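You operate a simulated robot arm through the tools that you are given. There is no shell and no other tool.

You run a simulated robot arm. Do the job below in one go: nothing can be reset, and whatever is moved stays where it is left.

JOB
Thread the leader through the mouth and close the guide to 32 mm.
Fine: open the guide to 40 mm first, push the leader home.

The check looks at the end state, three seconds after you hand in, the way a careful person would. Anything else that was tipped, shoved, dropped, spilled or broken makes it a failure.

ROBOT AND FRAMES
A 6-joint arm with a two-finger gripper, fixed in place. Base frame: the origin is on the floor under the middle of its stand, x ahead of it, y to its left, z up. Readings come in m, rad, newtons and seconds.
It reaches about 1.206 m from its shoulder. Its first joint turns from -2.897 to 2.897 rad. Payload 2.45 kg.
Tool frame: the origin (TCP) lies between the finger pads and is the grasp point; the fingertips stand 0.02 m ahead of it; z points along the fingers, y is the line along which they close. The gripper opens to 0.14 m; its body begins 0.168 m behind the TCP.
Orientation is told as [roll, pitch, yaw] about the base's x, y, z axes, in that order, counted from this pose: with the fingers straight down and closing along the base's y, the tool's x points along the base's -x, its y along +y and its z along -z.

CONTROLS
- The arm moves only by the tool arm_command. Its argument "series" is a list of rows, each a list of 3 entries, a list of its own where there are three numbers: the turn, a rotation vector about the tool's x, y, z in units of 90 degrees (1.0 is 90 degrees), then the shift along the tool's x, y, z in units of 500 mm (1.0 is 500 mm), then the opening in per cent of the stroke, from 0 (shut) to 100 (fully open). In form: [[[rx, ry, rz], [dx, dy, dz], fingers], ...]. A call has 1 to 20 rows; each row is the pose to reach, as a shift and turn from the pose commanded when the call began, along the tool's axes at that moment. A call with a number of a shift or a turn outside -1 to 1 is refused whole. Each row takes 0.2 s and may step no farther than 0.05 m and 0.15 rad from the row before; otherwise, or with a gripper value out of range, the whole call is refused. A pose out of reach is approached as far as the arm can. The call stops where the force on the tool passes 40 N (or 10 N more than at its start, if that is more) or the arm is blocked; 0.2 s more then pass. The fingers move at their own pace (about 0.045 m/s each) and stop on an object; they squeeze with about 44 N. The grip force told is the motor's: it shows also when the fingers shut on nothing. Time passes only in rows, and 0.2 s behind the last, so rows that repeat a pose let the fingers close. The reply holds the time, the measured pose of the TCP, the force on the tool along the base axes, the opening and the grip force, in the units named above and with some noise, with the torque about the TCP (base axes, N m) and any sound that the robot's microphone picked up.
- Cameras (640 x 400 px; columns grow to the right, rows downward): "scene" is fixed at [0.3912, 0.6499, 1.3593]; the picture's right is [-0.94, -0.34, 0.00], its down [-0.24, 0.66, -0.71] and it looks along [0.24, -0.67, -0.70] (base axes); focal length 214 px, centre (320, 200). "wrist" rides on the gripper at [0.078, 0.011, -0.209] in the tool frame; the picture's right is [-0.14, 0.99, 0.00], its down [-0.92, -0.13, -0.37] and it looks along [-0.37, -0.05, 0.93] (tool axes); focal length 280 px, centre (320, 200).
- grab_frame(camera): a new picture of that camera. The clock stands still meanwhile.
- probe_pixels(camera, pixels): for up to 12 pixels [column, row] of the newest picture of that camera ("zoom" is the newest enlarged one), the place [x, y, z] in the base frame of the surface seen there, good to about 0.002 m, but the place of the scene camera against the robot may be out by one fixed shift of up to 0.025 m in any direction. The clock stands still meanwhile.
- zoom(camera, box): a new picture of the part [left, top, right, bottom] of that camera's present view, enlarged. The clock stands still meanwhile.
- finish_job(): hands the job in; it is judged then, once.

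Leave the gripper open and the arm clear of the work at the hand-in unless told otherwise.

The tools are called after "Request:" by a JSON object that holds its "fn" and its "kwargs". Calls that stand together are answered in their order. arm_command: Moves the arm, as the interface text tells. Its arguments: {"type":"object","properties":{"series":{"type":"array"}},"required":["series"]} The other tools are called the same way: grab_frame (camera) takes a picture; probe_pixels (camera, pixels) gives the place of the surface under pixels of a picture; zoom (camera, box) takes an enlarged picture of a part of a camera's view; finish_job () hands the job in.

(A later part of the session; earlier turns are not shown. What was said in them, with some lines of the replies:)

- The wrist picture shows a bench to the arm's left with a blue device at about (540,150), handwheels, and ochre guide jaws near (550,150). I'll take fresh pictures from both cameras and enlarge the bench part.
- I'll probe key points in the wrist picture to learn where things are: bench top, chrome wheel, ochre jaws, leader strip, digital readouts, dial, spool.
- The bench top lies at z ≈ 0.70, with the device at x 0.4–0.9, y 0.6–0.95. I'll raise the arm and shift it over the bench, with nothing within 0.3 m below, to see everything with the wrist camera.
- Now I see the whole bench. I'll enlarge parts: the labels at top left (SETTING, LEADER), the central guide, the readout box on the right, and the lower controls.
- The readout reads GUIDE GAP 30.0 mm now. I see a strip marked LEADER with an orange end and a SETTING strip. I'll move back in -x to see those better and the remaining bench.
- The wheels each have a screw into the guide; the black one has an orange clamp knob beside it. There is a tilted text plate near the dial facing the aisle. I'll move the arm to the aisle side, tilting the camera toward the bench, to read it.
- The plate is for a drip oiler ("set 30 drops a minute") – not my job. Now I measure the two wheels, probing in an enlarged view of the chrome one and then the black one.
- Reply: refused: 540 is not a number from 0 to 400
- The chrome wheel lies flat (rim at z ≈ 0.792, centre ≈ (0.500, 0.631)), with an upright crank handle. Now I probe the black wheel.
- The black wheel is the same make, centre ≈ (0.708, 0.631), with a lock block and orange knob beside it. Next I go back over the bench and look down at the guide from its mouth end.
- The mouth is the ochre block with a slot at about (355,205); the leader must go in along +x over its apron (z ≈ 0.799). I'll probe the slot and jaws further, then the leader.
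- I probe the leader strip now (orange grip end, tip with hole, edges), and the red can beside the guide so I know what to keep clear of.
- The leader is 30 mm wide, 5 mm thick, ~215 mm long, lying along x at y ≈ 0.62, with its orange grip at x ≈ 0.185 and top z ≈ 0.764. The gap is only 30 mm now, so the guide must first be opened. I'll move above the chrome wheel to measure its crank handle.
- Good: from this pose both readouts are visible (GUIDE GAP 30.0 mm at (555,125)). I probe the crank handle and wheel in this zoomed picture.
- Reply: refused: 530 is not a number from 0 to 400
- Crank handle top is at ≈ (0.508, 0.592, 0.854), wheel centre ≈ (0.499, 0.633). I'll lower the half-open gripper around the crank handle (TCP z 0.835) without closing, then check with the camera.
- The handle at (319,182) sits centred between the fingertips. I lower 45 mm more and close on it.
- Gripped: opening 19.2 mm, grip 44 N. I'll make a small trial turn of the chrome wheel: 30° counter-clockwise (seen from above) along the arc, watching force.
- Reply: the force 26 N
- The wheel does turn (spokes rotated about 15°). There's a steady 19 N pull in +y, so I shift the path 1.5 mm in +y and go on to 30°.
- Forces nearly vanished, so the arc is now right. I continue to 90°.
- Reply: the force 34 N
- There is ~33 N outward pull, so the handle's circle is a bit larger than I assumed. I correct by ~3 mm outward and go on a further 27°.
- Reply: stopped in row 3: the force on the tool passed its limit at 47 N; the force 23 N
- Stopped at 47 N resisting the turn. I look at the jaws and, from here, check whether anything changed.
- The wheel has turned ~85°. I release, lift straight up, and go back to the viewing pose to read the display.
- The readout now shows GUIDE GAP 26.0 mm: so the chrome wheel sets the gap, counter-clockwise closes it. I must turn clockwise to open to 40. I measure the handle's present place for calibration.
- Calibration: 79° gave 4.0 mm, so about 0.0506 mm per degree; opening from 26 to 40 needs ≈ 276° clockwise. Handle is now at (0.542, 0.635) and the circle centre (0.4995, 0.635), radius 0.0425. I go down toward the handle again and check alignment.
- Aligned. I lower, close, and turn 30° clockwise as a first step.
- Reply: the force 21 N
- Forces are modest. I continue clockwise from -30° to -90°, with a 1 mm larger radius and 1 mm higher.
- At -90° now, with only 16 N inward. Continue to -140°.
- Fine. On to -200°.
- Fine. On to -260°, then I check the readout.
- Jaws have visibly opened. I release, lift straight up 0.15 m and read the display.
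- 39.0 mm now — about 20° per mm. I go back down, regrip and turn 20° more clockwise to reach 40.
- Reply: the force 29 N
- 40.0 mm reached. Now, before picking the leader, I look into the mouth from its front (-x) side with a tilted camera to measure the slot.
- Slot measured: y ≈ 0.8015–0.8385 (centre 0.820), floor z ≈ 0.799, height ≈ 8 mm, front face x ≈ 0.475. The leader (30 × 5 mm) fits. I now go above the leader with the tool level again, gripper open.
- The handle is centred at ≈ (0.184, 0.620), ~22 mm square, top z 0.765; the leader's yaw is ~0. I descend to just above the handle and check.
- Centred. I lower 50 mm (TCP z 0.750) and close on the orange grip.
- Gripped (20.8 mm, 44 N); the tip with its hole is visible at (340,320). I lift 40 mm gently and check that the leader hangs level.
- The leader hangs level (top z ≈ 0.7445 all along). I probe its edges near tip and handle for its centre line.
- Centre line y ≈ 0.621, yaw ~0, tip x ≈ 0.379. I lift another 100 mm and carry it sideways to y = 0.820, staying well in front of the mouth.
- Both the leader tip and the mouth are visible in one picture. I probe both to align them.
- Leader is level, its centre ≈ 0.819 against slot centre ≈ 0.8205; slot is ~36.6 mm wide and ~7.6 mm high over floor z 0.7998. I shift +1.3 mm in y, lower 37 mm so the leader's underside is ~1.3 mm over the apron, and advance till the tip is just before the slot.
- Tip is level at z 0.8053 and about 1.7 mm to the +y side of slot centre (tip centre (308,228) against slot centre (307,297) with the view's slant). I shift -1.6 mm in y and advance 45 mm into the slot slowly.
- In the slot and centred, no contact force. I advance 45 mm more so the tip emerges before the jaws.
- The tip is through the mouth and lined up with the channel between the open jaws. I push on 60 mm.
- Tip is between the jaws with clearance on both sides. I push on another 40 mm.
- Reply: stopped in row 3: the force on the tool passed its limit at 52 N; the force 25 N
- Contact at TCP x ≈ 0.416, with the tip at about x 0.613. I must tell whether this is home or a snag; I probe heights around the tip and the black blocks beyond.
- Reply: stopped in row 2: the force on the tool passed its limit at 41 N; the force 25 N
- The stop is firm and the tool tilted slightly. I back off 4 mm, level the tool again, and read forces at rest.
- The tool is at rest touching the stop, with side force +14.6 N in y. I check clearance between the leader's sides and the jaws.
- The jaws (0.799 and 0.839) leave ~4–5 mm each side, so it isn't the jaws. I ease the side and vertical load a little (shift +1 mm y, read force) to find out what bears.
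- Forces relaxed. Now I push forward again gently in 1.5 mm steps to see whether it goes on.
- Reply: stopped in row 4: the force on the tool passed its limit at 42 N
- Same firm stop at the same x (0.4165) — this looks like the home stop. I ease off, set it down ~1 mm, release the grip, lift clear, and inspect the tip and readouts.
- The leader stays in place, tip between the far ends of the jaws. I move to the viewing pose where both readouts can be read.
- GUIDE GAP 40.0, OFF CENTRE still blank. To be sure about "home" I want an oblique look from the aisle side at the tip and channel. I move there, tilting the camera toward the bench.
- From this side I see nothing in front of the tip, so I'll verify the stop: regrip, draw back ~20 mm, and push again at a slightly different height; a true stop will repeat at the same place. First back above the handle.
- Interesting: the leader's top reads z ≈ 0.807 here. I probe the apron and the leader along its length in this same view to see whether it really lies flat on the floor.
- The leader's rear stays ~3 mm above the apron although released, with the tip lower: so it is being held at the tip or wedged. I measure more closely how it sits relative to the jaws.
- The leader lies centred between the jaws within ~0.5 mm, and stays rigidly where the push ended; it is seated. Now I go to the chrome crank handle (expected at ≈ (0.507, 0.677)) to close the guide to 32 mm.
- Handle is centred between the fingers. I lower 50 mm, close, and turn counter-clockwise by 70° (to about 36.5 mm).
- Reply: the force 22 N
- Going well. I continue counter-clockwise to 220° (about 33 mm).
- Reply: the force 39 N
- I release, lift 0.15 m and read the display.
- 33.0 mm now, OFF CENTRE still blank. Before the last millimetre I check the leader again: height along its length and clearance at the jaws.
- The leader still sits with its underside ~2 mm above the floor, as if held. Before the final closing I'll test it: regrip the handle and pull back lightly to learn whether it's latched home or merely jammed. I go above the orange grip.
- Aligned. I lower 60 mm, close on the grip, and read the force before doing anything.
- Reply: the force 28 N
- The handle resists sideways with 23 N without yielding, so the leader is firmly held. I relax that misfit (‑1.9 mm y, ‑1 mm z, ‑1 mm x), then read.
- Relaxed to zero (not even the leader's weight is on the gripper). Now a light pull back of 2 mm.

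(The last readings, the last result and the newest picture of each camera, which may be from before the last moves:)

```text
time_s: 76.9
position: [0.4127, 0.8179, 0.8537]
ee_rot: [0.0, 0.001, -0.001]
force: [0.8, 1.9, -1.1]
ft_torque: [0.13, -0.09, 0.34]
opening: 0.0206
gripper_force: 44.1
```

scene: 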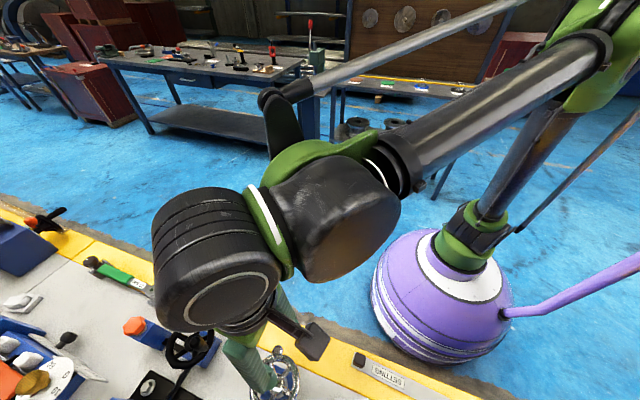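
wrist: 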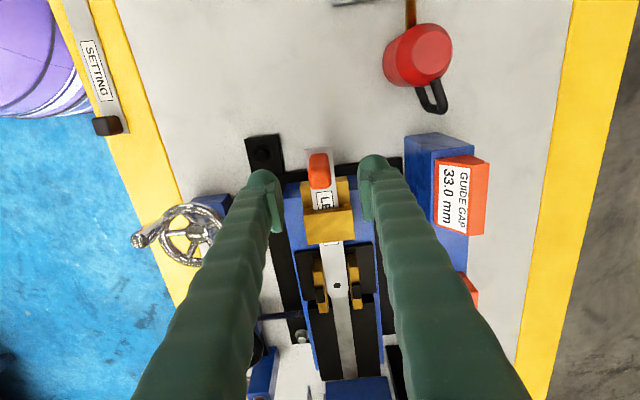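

It slid back freely: so it was not latched, just stopped or wedged. I look at how the leader sits now.

Request:
{"fn": "grab_frame", "kwargs": {"camera": "wrist"}}

Request:
{"fn": "zoom", "kwargs": {"camera": "wrist", "box": [296, 270, 392, 330]}}

Request:
{"fn": "probe_pixels", "kwargs": {"camera": "zoom", "pixels": [[260, 60], [260, 120], [280, 200], [300, 280], [310, 380], [200, 150], [350, 150], [120, 300], [450, 260], [180, 380], [410, 350], [340, 395]]}}

Request:
{"fn": "zoom", "kwargs": {"camera": "wrist", "box": [288, 190, 384, 250]}}

Request:
{"fn": "probe_pixels", "kwargs": {"camera": "zoom", "pixels": [[245, 160], [300, 160], [240, 200], [310, 200], [160, 250], [380, 200], [220, 270], [340, 255], [270, 180], [165, 200], [380, 160], [270, 300]]}}

```text
taken
```

wrist: 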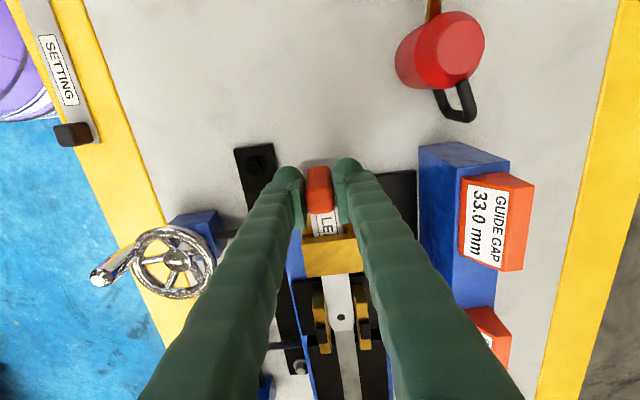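

```text
6.67 times, centred on (344, 300) of wrist
```

zoom: 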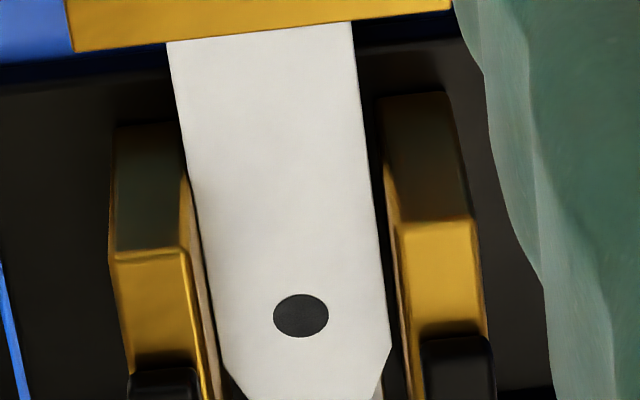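

```text
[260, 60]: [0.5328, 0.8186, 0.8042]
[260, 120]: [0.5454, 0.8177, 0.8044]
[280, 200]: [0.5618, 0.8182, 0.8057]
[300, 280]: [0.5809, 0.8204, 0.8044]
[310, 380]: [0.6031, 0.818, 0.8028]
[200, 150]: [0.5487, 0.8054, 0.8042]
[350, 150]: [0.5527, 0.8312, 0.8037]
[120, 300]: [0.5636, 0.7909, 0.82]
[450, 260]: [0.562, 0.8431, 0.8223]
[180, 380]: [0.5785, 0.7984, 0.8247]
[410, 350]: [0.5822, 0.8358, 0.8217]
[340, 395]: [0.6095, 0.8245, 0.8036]
```

```text
6.67 times, centred on (336, 220) of wrist
```

zoom: 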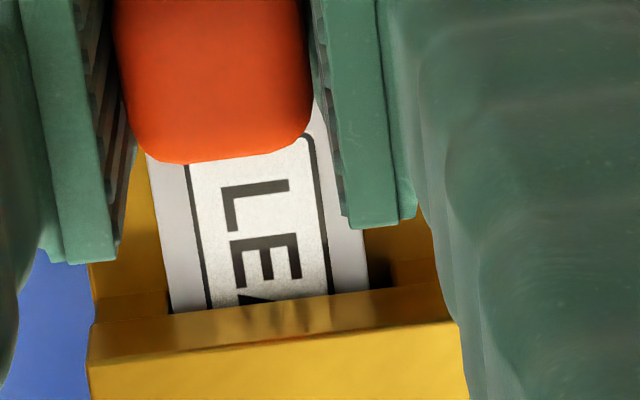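

```text
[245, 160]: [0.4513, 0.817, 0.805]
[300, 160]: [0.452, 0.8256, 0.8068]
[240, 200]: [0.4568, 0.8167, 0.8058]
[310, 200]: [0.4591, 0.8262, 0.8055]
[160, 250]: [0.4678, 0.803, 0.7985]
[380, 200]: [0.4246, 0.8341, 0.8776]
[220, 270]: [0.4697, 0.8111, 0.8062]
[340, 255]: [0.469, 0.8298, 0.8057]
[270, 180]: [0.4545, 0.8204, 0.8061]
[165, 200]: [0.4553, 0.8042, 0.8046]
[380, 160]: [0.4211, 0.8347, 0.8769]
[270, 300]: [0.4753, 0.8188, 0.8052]
```

The leader has dropped flat now, slightly yawed and pitched in the grip and touching the slot's -y side. I straighten it: shift +2.5 mm y, yaw -0.65°, nose up 0.85°, and draw back 12 mm.

Request:
{"fn": "arm_command", "kwargs": {"series": [[[0, -0.003, 0.0024], [0.008, 0.0016, 0], 0], [[0, -0.006, 0.0048], [0.016, 0.0034, 0], 0], [[0, -0.0095, 0.0073], [0.024, 0.005, 0], 0], [[0, -0.0095, 0.0073], [0.024, 0.005, 0], 0]]}}

Request:
{"fn": "grab_frame", "kwargs": {"camera": "wrist"}}

Request:
{"fn": "zoom", "kwargs": {"camera": "wrist", "box": [296, 270, 392, 330]}}

Request:
{"fn": "probe_pixels", "kwargs": {"camera": "zoom", "pixels": [[260, 90], [270, 130], [280, 200], [300, 280], [310, 360], [300, 320]]}}

Request:
{"fn": "zoom", "kwargs": {"camera": "wrist", "box": [288, 200, 384, 260]}}

Request:
{"fn": "probe_pixels", "kwargs": {"camera": "zoom", "pixels": [[240, 150], [290, 160], [240, 200], [300, 200], [250, 250], [310, 240], [130, 250], [400, 220]]}}

```text
time_s: 77.9
position: [0.4011, 0.8218, 0.8528]
ee_rot: [0.001, -0.012, -0.011]
force: [-0.3, 0.5, 0.3]
ft_torque: [0.03, 0.08, 0.19]
opening: 0.0206
gripper_force: 44.2
```

```text
taken
```

wrist: 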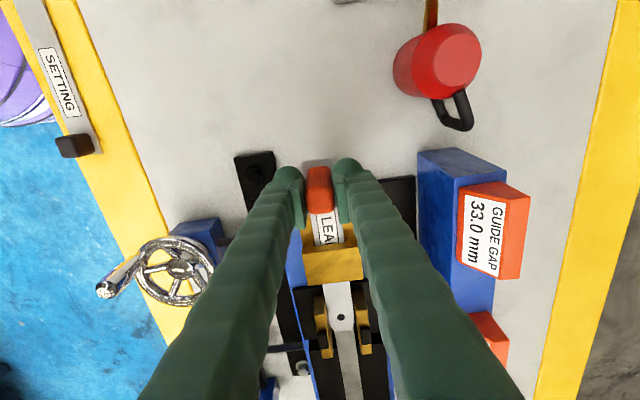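

```text
6.67 times, centred on (344, 300) of wrist
```

zoom: 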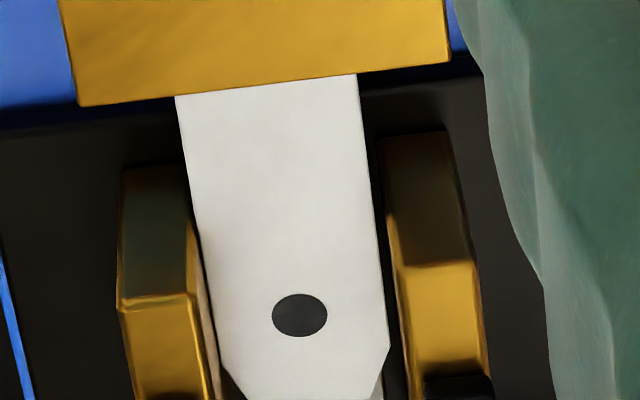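

```text
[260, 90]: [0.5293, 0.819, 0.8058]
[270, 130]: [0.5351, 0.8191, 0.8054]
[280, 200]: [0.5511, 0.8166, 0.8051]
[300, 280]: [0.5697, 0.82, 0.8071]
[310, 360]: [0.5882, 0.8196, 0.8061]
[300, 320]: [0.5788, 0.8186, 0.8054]
```

```text
6.67 times, centred on (336, 230) of wrist
```

zoom: 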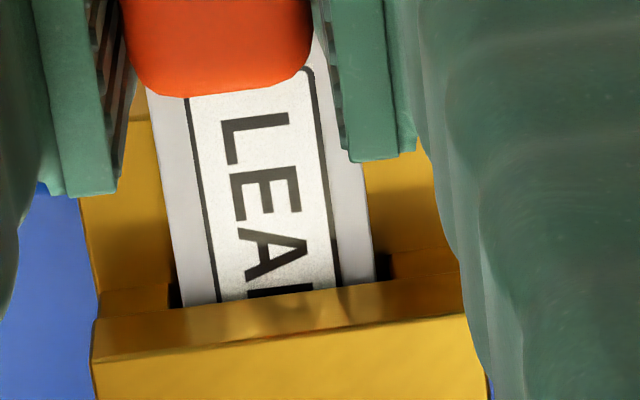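

```text
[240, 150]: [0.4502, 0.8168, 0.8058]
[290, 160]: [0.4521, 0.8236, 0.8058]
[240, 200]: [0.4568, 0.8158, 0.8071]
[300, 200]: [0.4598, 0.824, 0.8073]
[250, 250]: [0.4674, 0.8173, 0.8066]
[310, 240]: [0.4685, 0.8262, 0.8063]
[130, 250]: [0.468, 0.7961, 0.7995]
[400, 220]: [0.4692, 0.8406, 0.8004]
```

Now level (top z 0.8055–0.8066 throughout) and centred in the slot and between the jaws. I lower 0.6 mm and push forward again, slowly, past the earlier stop position.

Request:
{"fn": "arm_command", "kwargs": {"series": [[[0, 0, 0], [0, 0, 0.0012], 0], [[0, 0, 0], [-0.008, 0, 0.0012], 0], [[0, 0, 0], [-0.016, 0, 0.0012], 0], [[0, 0, 0], [-0.024, 0, 0.0012], 0], [[0, 0, 0], [-0.03, 0, 0.0012], 0], [[0, 0, 0], [-0.034, 0, 0.0012], 0], [[0, 0, 0], [-0.038, 0, 0.0012], 0], [[0, 0, 0], [-0.042, 0, 0.0012], 0], [[0, 0, 0], [-0.046, 0, 0.0012], 0]]}}

Request:
{"fn": "grab_frame", "kwargs": {"camera": "wrist"}}

Request:
{"fn": "zoom", "kwargs": {"camera": "wrist", "box": [296, 270, 392, 330]}}

```text
time_s: 79.7
position: [0.416, 0.819, 0.854]
ee_rot: [-0.001, -0.008, -0.008]
force: [-31.5, 0.2, 0.1]
ft_torque: [0.02, 0.59, 0.22]
opening: 0.0206
gripper_force: 44.5
stopped in row 8: the force on the tool passed its limit at 44 N (the readings are from after the stop); the commanded pose is now the measured one
```

```text
taken
```

wrist: 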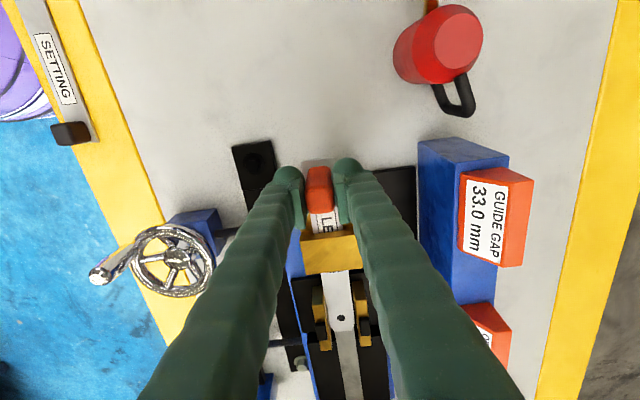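

```text
6.67 times, centred on (344, 300) of wrist
```

zoom: 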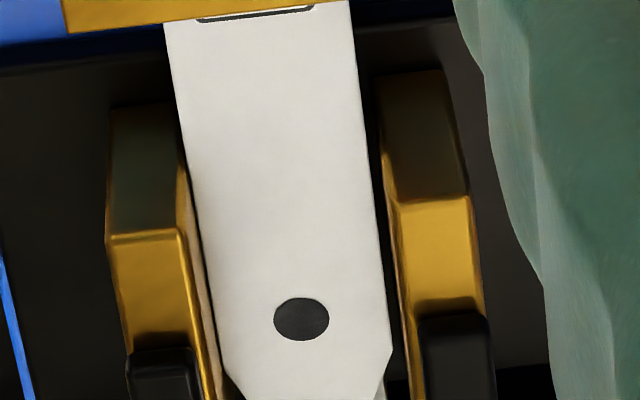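

The stop is at exactly the same place (TCP x 0.416) with a clean straight reaction and proper alignment: that is home. I ease the push off without drawing it back, and read.

Request:
{"fn": "arm_command", "kwargs": {"series": [[[0, 0, 0], [0.004, 0, 0], 0], [[0, 0, 0], [0.007, 0, 0], 0], [[0, 0, 0], [0.007, 0, 0], 0]]}}

Request:
{"fn": "grab_frame", "kwargs": {"camera": "wrist"}}

Request:
{"fn": "zoom", "kwargs": {"camera": "wrist", "box": [288, 190, 384, 250]}}

Request:
{"fn": "probe_pixels", "kwargs": {"camera": "zoom", "pixels": [[240, 170], [290, 170], [240, 210], [310, 210], [120, 260], [410, 230], [250, 280], [200, 250]]}}

Request:
{"fn": "zoom", "kwargs": {"camera": "wrist", "box": [296, 290, 392, 350]}}

Request:
{"fn": "probe_pixels", "kwargs": {"camera": "zoom", "pixels": [[260, 60], [280, 120], [300, 250], [310, 280], [320, 310], [330, 350], [230, 150], [370, 150]]}}

```text
time_s: 80.5
position: [0.416, 0.82, 0.854]
ee_rot: [0.0, -0.013, -0.012]
force: [-10.2, 15.3, 12.0]
ft_torque: [0.17, 0.02, 0.43]
opening: 0.0208
gripper_force: 43.9
```

```text
taken
```

wrist: 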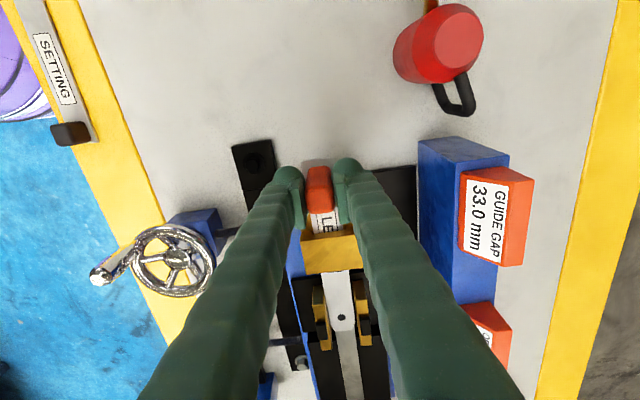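

```text
6.67 times, centred on (336, 220) of wrist
```

zoom: 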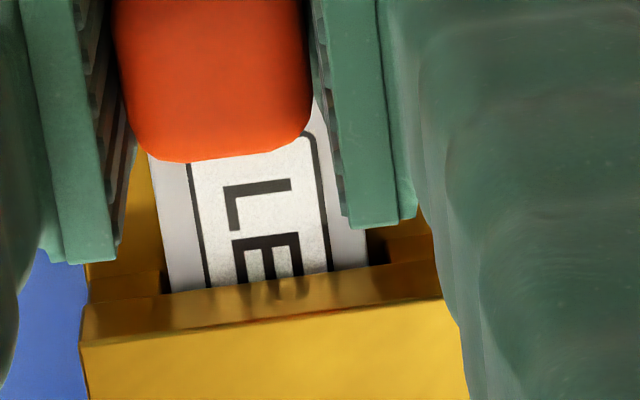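

```text
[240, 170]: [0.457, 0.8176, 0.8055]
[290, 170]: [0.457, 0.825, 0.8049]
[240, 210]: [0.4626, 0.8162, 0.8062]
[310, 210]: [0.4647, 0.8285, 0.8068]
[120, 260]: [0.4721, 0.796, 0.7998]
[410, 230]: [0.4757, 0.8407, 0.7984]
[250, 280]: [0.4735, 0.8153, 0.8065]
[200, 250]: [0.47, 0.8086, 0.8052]
```

```text
6.67 times, centred on (344, 320) of wrist
```

zoom: 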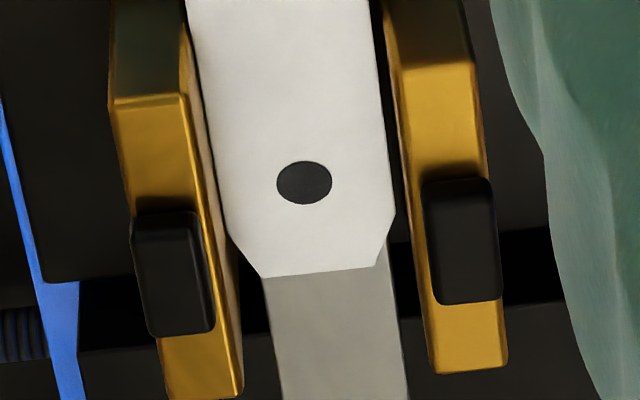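

```text
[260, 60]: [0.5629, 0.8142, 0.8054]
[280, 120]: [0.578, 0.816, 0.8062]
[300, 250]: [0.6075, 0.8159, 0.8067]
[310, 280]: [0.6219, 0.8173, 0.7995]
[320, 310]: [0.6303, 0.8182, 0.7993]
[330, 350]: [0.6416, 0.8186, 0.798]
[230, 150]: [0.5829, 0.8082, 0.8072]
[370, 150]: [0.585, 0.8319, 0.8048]
```

At home the leader again bears firmly (it holds against side force). I relax the residual forces (+1.2 mm y, +0.7 mm z, -1 mm x), then open the gripper and lift straight up.

Request:
{"fn": "arm_command", "kwargs": {"series": [[[0, 0, 0], [0.002, 0.0024, -0.0014], 0], [[0, 0, 0], [0.002, 0.0024, -0.0014], 0]]}}

```text
time_s: 81.1
position: [0.4167, 0.8194, 0.8532]
ee_rot: [0.0, -0.009, -0.012]
force: [-0.8, 3.9, -1.9]
ft_torque: [0.03, 0.03, 0.32]
opening: 0.0208
gripper_force: 44.0
```

Request:
{"fn": "arm_command", "kwargs": {"series": [[[0, 0, 0], [0, 0, 0], 15], [[0, 0, 0], [0, 0, 0], 30], [[0, 0, 0], [0, 0, 0], 45], [[0, 0, 0], [0, 0, 0], 45], [[0, 0, 0], [0, 0, -0.06], 45], [[0, 0, 0], [0, 0, -0.14], 45], [[0, 0.0057, -0.0064], [0, 0, -0.2], 45], [[0, 0.0057, -0.0064], [0, 0, -0.26], 45], [[0, 0.0057, -0.0064], [0, 0, -0.26], 45]]}}

Request:
{"fn": "grab_frame", "kwargs": {"camera": "wrist"}}

Request:
{"fn": "zoom", "kwargs": {"camera": "wrist", "box": [272, 130, 400, 210]}}

Request:
{"fn": "probe_pixels", "kwargs": {"camera": "zoom", "pixels": [[230, 30], [240, 160], [280, 200], [240, 210], [150, 260], [350, 240], [220, 100], [300, 190]]}}

Request:
{"fn": "zoom", "kwargs": {"camera": "wrist", "box": [290, 215, 386, 275]}}

Request:
{"fn": "probe_pixels", "kwargs": {"camera": "zoom", "pixels": [[280, 60], [290, 120], [300, 180], [310, 240], [320, 290], [320, 330], [330, 385], [250, 200], [360, 200]]}}

```text
time_s: 83.1
position: [0.4148, 0.8217, 0.983]
ee_rot: [0.0, -0.002, -0.002]
force: [0.9, 0.8, 0.1]
ft_torque: [0.0, 0.02, 0.01]
opening: 0.0629
gripper_force: 0.1
```

```text
taken
```

wrist: 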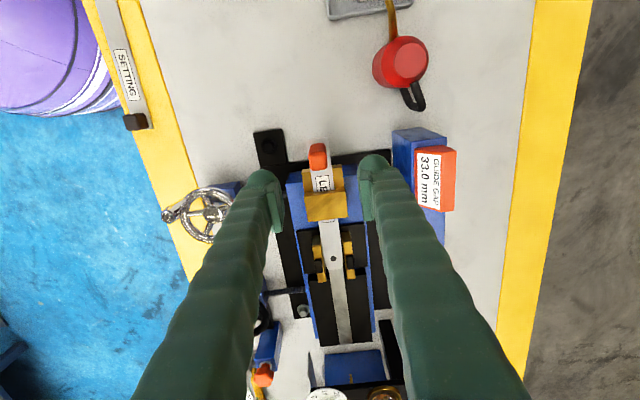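

```text
5.00 times, centred on (336, 170) of wrist
```

zoom: 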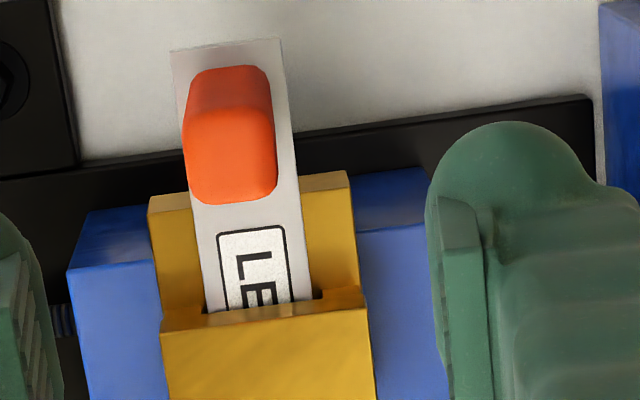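

```text
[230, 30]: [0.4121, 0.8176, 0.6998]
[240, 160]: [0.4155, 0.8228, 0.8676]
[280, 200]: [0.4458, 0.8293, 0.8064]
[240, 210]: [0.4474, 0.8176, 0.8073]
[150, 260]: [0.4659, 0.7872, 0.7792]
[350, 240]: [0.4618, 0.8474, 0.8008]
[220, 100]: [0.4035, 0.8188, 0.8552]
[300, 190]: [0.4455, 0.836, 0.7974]
```

```text
6.67 times, centred on (338, 245) of wrist
```

zoom: 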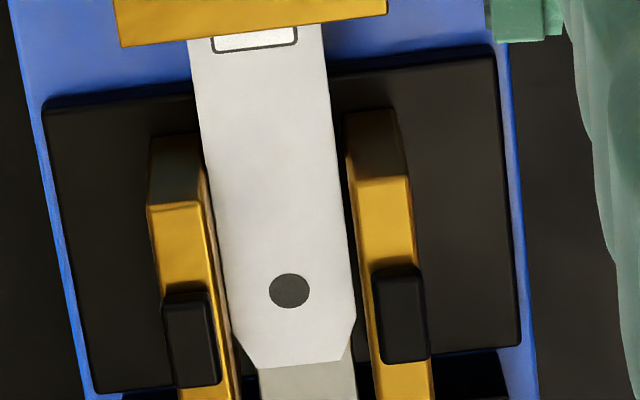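

```text
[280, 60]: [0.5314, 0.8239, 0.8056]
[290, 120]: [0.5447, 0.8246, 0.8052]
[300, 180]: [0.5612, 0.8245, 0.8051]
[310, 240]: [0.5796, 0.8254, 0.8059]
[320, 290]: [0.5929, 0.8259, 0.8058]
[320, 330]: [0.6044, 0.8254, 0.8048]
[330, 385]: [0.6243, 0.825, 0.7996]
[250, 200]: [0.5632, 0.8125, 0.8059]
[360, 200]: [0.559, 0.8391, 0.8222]
```

Leader stays home, level and centred (≈0.5–0.8 mm to -y). Now the last millimetre: back to the crank handle at ≈ (0.467, 0.608).

Request:
{"fn": "arm_command", "kwargs": {"series": [[[0, 0, 0], [-0.0208, -0.0855, 0], 45], [[0, 0, 0], [-0.0416, -0.171, 0], 45], [[0, 0, 0], [-0.0624, -0.2564, 0], 45], [[0, 0, 0], [-0.0832, -0.3419, 0], 45], [[0, 0, 0], [-0.104, -0.4274, 0], 45], [[0, 0, 0], [-0.104, -0.4274, 0.1], 45], [[0, 0, 0], [-0.104, -0.4274, 0.2], 45], [[0, 0, 0], [-0.104, -0.4274, 0.2], 45]]}}

Request:
{"fn": "grab_frame", "kwargs": {"camera": "wrist"}}

Request:
{"fn": "zoom", "kwargs": {"camera": "wrist", "box": [240, 120, 400, 220]}}

Request:
{"fn": "probe_pixels", "kwargs": {"camera": "zoom", "pixels": [[320, 250], [300, 250], [340, 250], [320, 230], [320, 270], [320, 280]]}}

```text
time_s: 84.9
position: [0.4661, 0.6053, 0.8838]
ee_rot: [0.001, -0.003, -0.002]
force: [-0.4, 0.3, -0.3]
ft_torque: [-0.02, 0.02, 0.0]
opening: 0.0629
gripper_force: 0.0
```

```text
taken
```

wrist: 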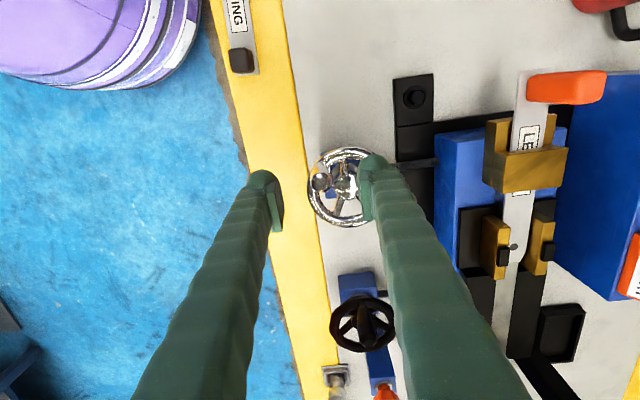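

```text
4.00 times, centred on (320, 170) of wrist
```

zoom: 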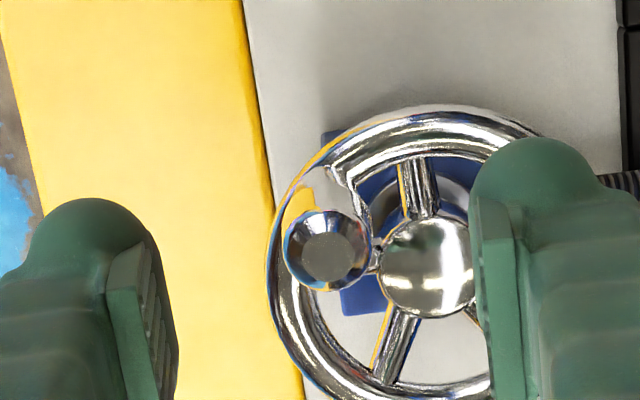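

```text
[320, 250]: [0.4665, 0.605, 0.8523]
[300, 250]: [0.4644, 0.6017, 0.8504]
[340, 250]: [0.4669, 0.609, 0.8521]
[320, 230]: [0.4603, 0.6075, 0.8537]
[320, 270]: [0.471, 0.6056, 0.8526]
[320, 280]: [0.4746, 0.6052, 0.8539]
```

Handle centred to within 1 mm. I lower, close, and turn 20° more counter-clockwise (1 mm).

Request:
{"fn": "arm_command", "kwargs": {"series": [[[0, 0, 0], [0, 0.002, 0.05], 45], [[0, 0, 0], [0, 0.002, 0.097], 45], [[0, 0, 0], [0, 0.002, 0.097], 20], [[0, 0, 0], [0, 0.002, 0.097], 0], [[0, 0, 0], [0, 0.002, 0.097], 0], [[0, 0, 0], [0, 0.002, 0.097], 0], [[0, 0, 0], [-0.005, -0.0034, 0.097], 0], [[0, 0, 0], [-0.0104, -0.0084, 0.097], 0], [[0, 0, 0], [-0.0162, -0.013, 0.097], 0], [[0, 0, 0], [-0.0224, -0.0168, 0.097], 0], [[0, 0, 0], [-0.0224, -0.0168, 0.097], 0]]}}

Request:
{"fn": "grab_frame", "kwargs": {"camera": "wrist"}}

```text
time_s: 87.3
position: [0.4763, 0.5965, 0.8356]
ee_rot: [0.0, -0.002, -0.003]
force: [-4.0, -3.9, -7.6]
ft_torque: [-0.04, 0.15, -0.03]
opening: 0.0187
gripper_force: 43.8
```

```text
taken
```

wrist: 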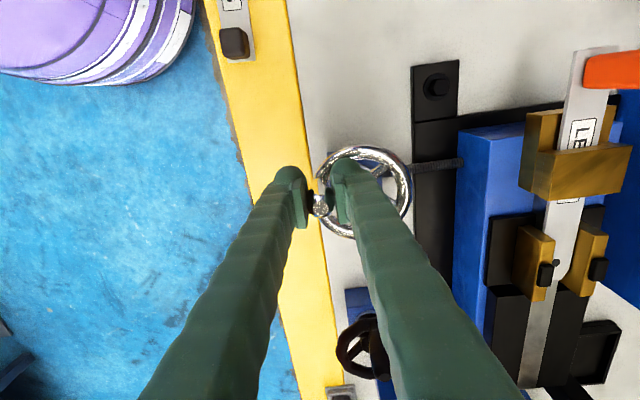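

Low forces, the wheel turned. I release, lift and read the display.

Request:
{"fn": "arm_command", "kwargs": {"series": [[[0, 0, 0], [0, 0, 0], 45], [[0, 0, 0], [0, 0, 0], 45], [[0, 0, 0], [0, 0, 0], 45], [[0, 0, 0], [0, 0, -0.08], 45], [[0, 0, 0], [0, 0, -0.16], 45], [[0, 0, 0], [0, 0, -0.24], 45], [[0, 0, 0], [0, 0, -0.3], 45], [[0, 0, 0], [0, 0, -0.3], 45]]}}

Request:
{"fn": "grab_frame", "kwargs": {"camera": "wrist"}}

Request:
{"fn": "zoom", "kwargs": {"camera": "wrist", "box": [480, 60, 640, 160]}}

Request:
{"fn": "zoom", "kwargs": {"camera": "wrist", "box": [480, 170, 640, 270]}}

Request:
{"fn": "zoom", "kwargs": {"camera": "wrist", "box": [420, 170, 516, 230]}}

```text
time_s: 89.1
position: [0.4775, 0.599, 0.9866]
ee_rot: [0.0, -0.001, -0.001]
force: [0.0, 0.5, -0.7]
ft_torque: [0.0, -0.05, 0.0]
opening: 0.0631
gripper_force: 0.0
```

```text
taken
```

wrist: 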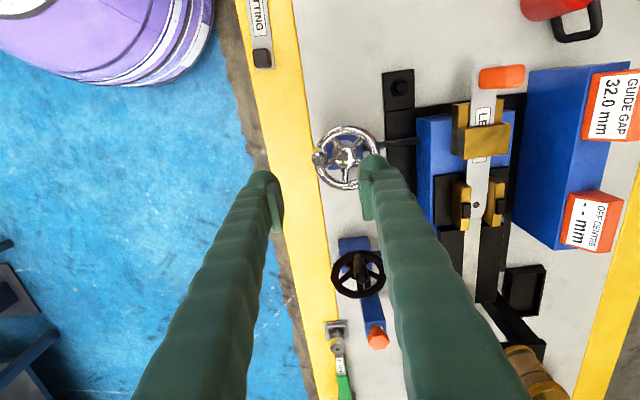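

```text
4.00 times, centred on (560, 110) of wrist
```

zoom: 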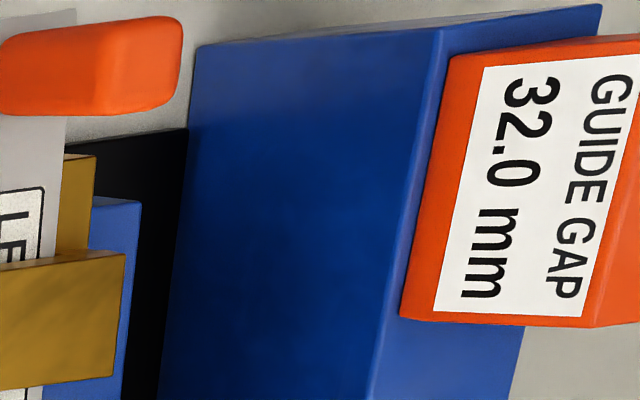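

```text
4.00 times, centred on (560, 220) of wrist
```

zoom: 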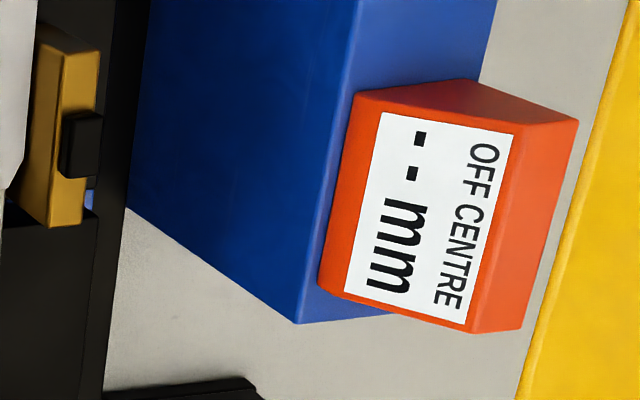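

```text
6.67 times, centred on (468, 200) of wrist
```

zoom: 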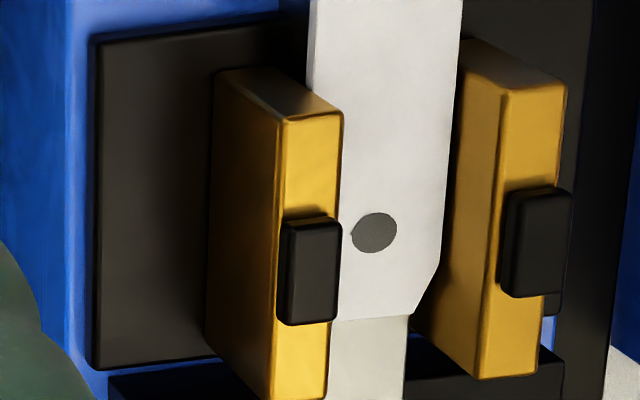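

GUIDE GAP reads 32.0 mm. I check the leader once more for position after closing (heights, tip place, centring) from above.

Request:
{"fn": "arm_command", "kwargs": {"series": [[[0, 0, 0], [0.024, 0.088, -0.01], 60], [[0, 0, 0], [0.048, 0.176, -0.02], 60], [[0, 0, 0], [0.072, 0.264, -0.03], 60], [[0, 0, 0], [0.096, 0.352, -0.04], 60], [[0, 0, 0], [0.12, 0.44, -0.05], 60], [[0, 0, 0], [0.12, 0.44, -0.05], 60]]}}

Request:
{"fn": "grab_frame", "kwargs": {"camera": "wrist"}}

Request:
{"fn": "zoom", "kwargs": {"camera": "wrist", "box": [288, 150, 384, 210]}}

Request:
{"fn": "zoom", "kwargs": {"camera": "wrist", "box": [288, 210, 384, 270]}}

Request:
{"fn": "probe_pixels", "kwargs": {"camera": "zoom", "pixels": [[300, 60], [300, 120], [310, 180], [320, 220], [320, 260], [330, 285], [330, 320], [260, 150], [350, 150]]}}

```text
time_s: 90.5
position: [0.4178, 0.8196, 1.0085]
ee_rot: [-0.001, -0.002, -0.002]
force: [-0.5, 0.5, 0.0]
ft_torque: [0.02, -0.04, -0.06]
opening: 0.0838
gripper_force: 0.0
```

```text
taken
```

wrist: 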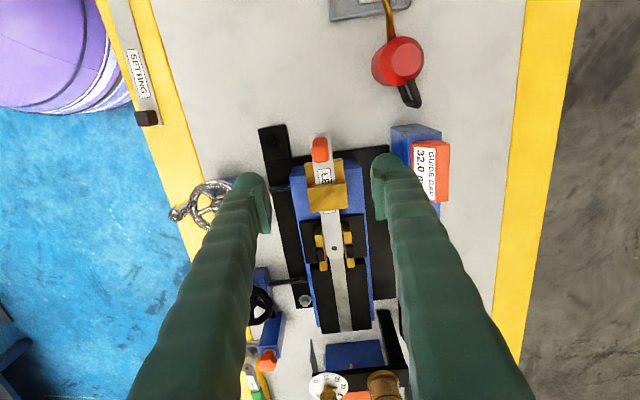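

```text
6.67 times, centred on (336, 180) of wrist
```

zoom: 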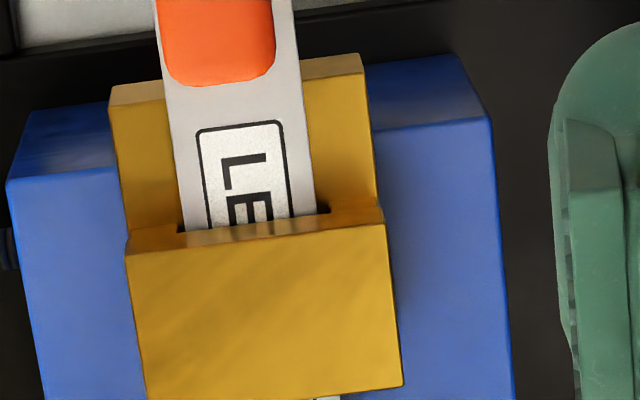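

```text
6.67 times, centred on (336, 240) of wrist
```

zoom: 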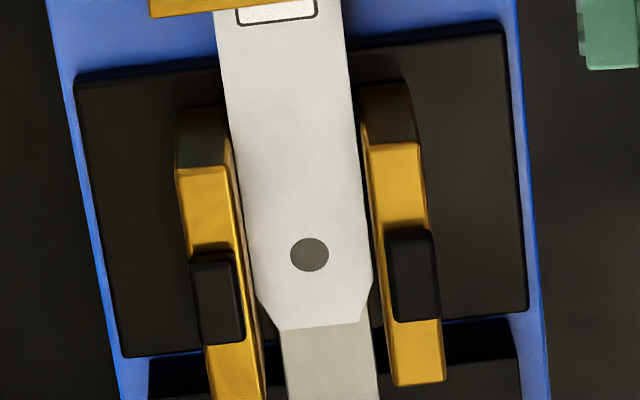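

```text
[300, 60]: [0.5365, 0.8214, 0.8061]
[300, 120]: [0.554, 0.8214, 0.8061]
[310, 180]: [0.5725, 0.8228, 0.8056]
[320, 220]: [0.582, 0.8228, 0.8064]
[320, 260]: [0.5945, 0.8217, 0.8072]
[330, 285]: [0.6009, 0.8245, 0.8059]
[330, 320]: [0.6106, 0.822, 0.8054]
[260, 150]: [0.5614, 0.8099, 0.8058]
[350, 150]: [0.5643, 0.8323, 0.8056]
```

The leader is home, level and between the jaws at 32 mm. I now take the arm back to a clear place over the aisle with the gripper fully open.

Request:
{"fn": "arm_command", "kwargs": {"series": [[[0, 0, 0], [-0.007, -0.078, -0.03], 80], [[0, 0, 0], [-0.014, -0.156, -0.06], 100], [[0, 0, 0], [-0.021, -0.234, -0.09], 100], [[0, 0, 0], [-0.028, -0.312, -0.12], 100], [[0, 0, 0], [-0.035, -0.39, -0.14], 100], [[0, 0, 0], [-0.042, -0.468, -0.16], 100], [[0, 0, 0], [-0.049, -0.546, -0.17], 100], [[0, 0, 0], [-0.056, -0.624, -0.18], 100], [[0, 0, 0], [-0.063, -0.702, -0.18], 100], [[0, 0, 0], [-0.07, -0.76, -0.18], 100], [[0, 0, 0], [-0.07, -0.76, -0.18], 100]]}}

Request:
{"fn": "grab_frame", "kwargs": {"camera": "wrist"}}

Request:
{"fn": "zoom", "kwargs": {"camera": "wrist", "box": [440, 0, 640, 125]}}

Request:
{"fn": "grab_frame", "kwargs": {"camera": "scene"}}

```text
time_s: 92.9
position: [0.452, 0.4351, 1.1019]
ee_rot: [0.001, -0.002, -0.003]
force: [0.6, -0.8, -0.1]
ft_torque: [-0.01, -0.01, 0.0]
opening: 0.1404
gripper_force: 0.1
```

```text
taken
```

wrist: 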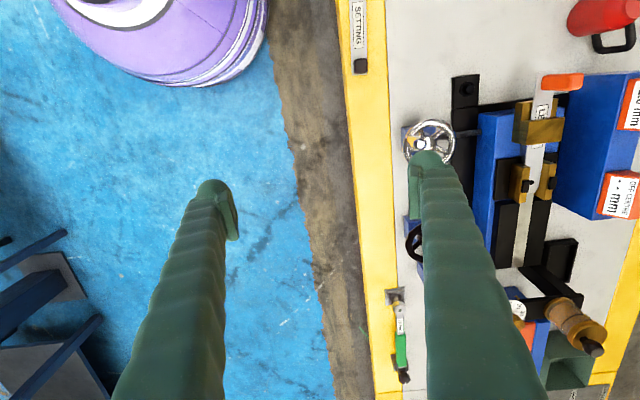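

```text
3.20 times, centred on (540, 62) of wrist
```

zoom: 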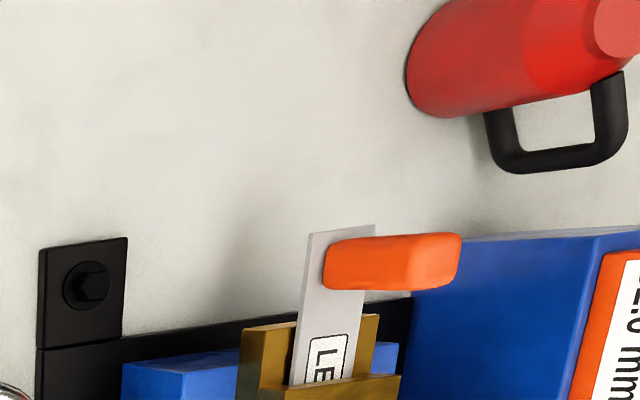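

```text
taken
```

scene: 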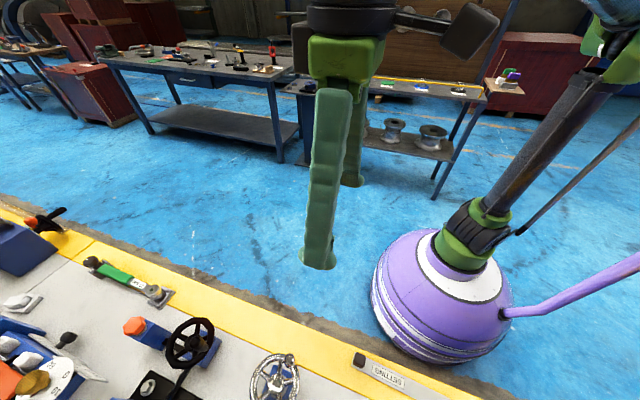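

The leader is home in the mouth, the gap reads 32.0 mm, and the SETTING bar, black wheel, orange knob, wrench and can look untouched. The gripper is fully open and the arm is clear over the aisle, so I hand in.

Request:
{"fn": "finish_job", "kwargs": {}}

```text
The job is handed in.
```

The leader is threaded through the mouth and pushed up to a firm stop, and the guide is closed to 32.0 mm on the GUIDE GAP readout. I've handed the job in, but no result of the check came back.

- **Guide:** the chrome wheel sets the gap. My first trial turn went the wrong way and closed it from 30.0 to 26.0 mm. I then opened it to 40.0 mm, inserted the leader, and closed it to 33.0 and finally 32.0 mm.
- **Leader:** it stopped hard at the same place twice, once with the guide at 40 mm and again at 33 mm after I drew it back and straightened it. I took that as home, with its tip just short of the far end of the jaws. I saw no visible stop there, so "home" rests on the repeatable contact.
- **How it sits:** it is level, about 1 mm above the floor of the channel, and centred between the jaws to within about 1 mm.
- **OFF CENTRE readout:** it stayed blank ("-- mm") throughout. I don't know whether it should show a value with the leader in.

In the last pictures the SETTING bar, black wheel, orange knob, torque wrench and red can look untouched. The gripper is fully open and the arm is clear of the work.
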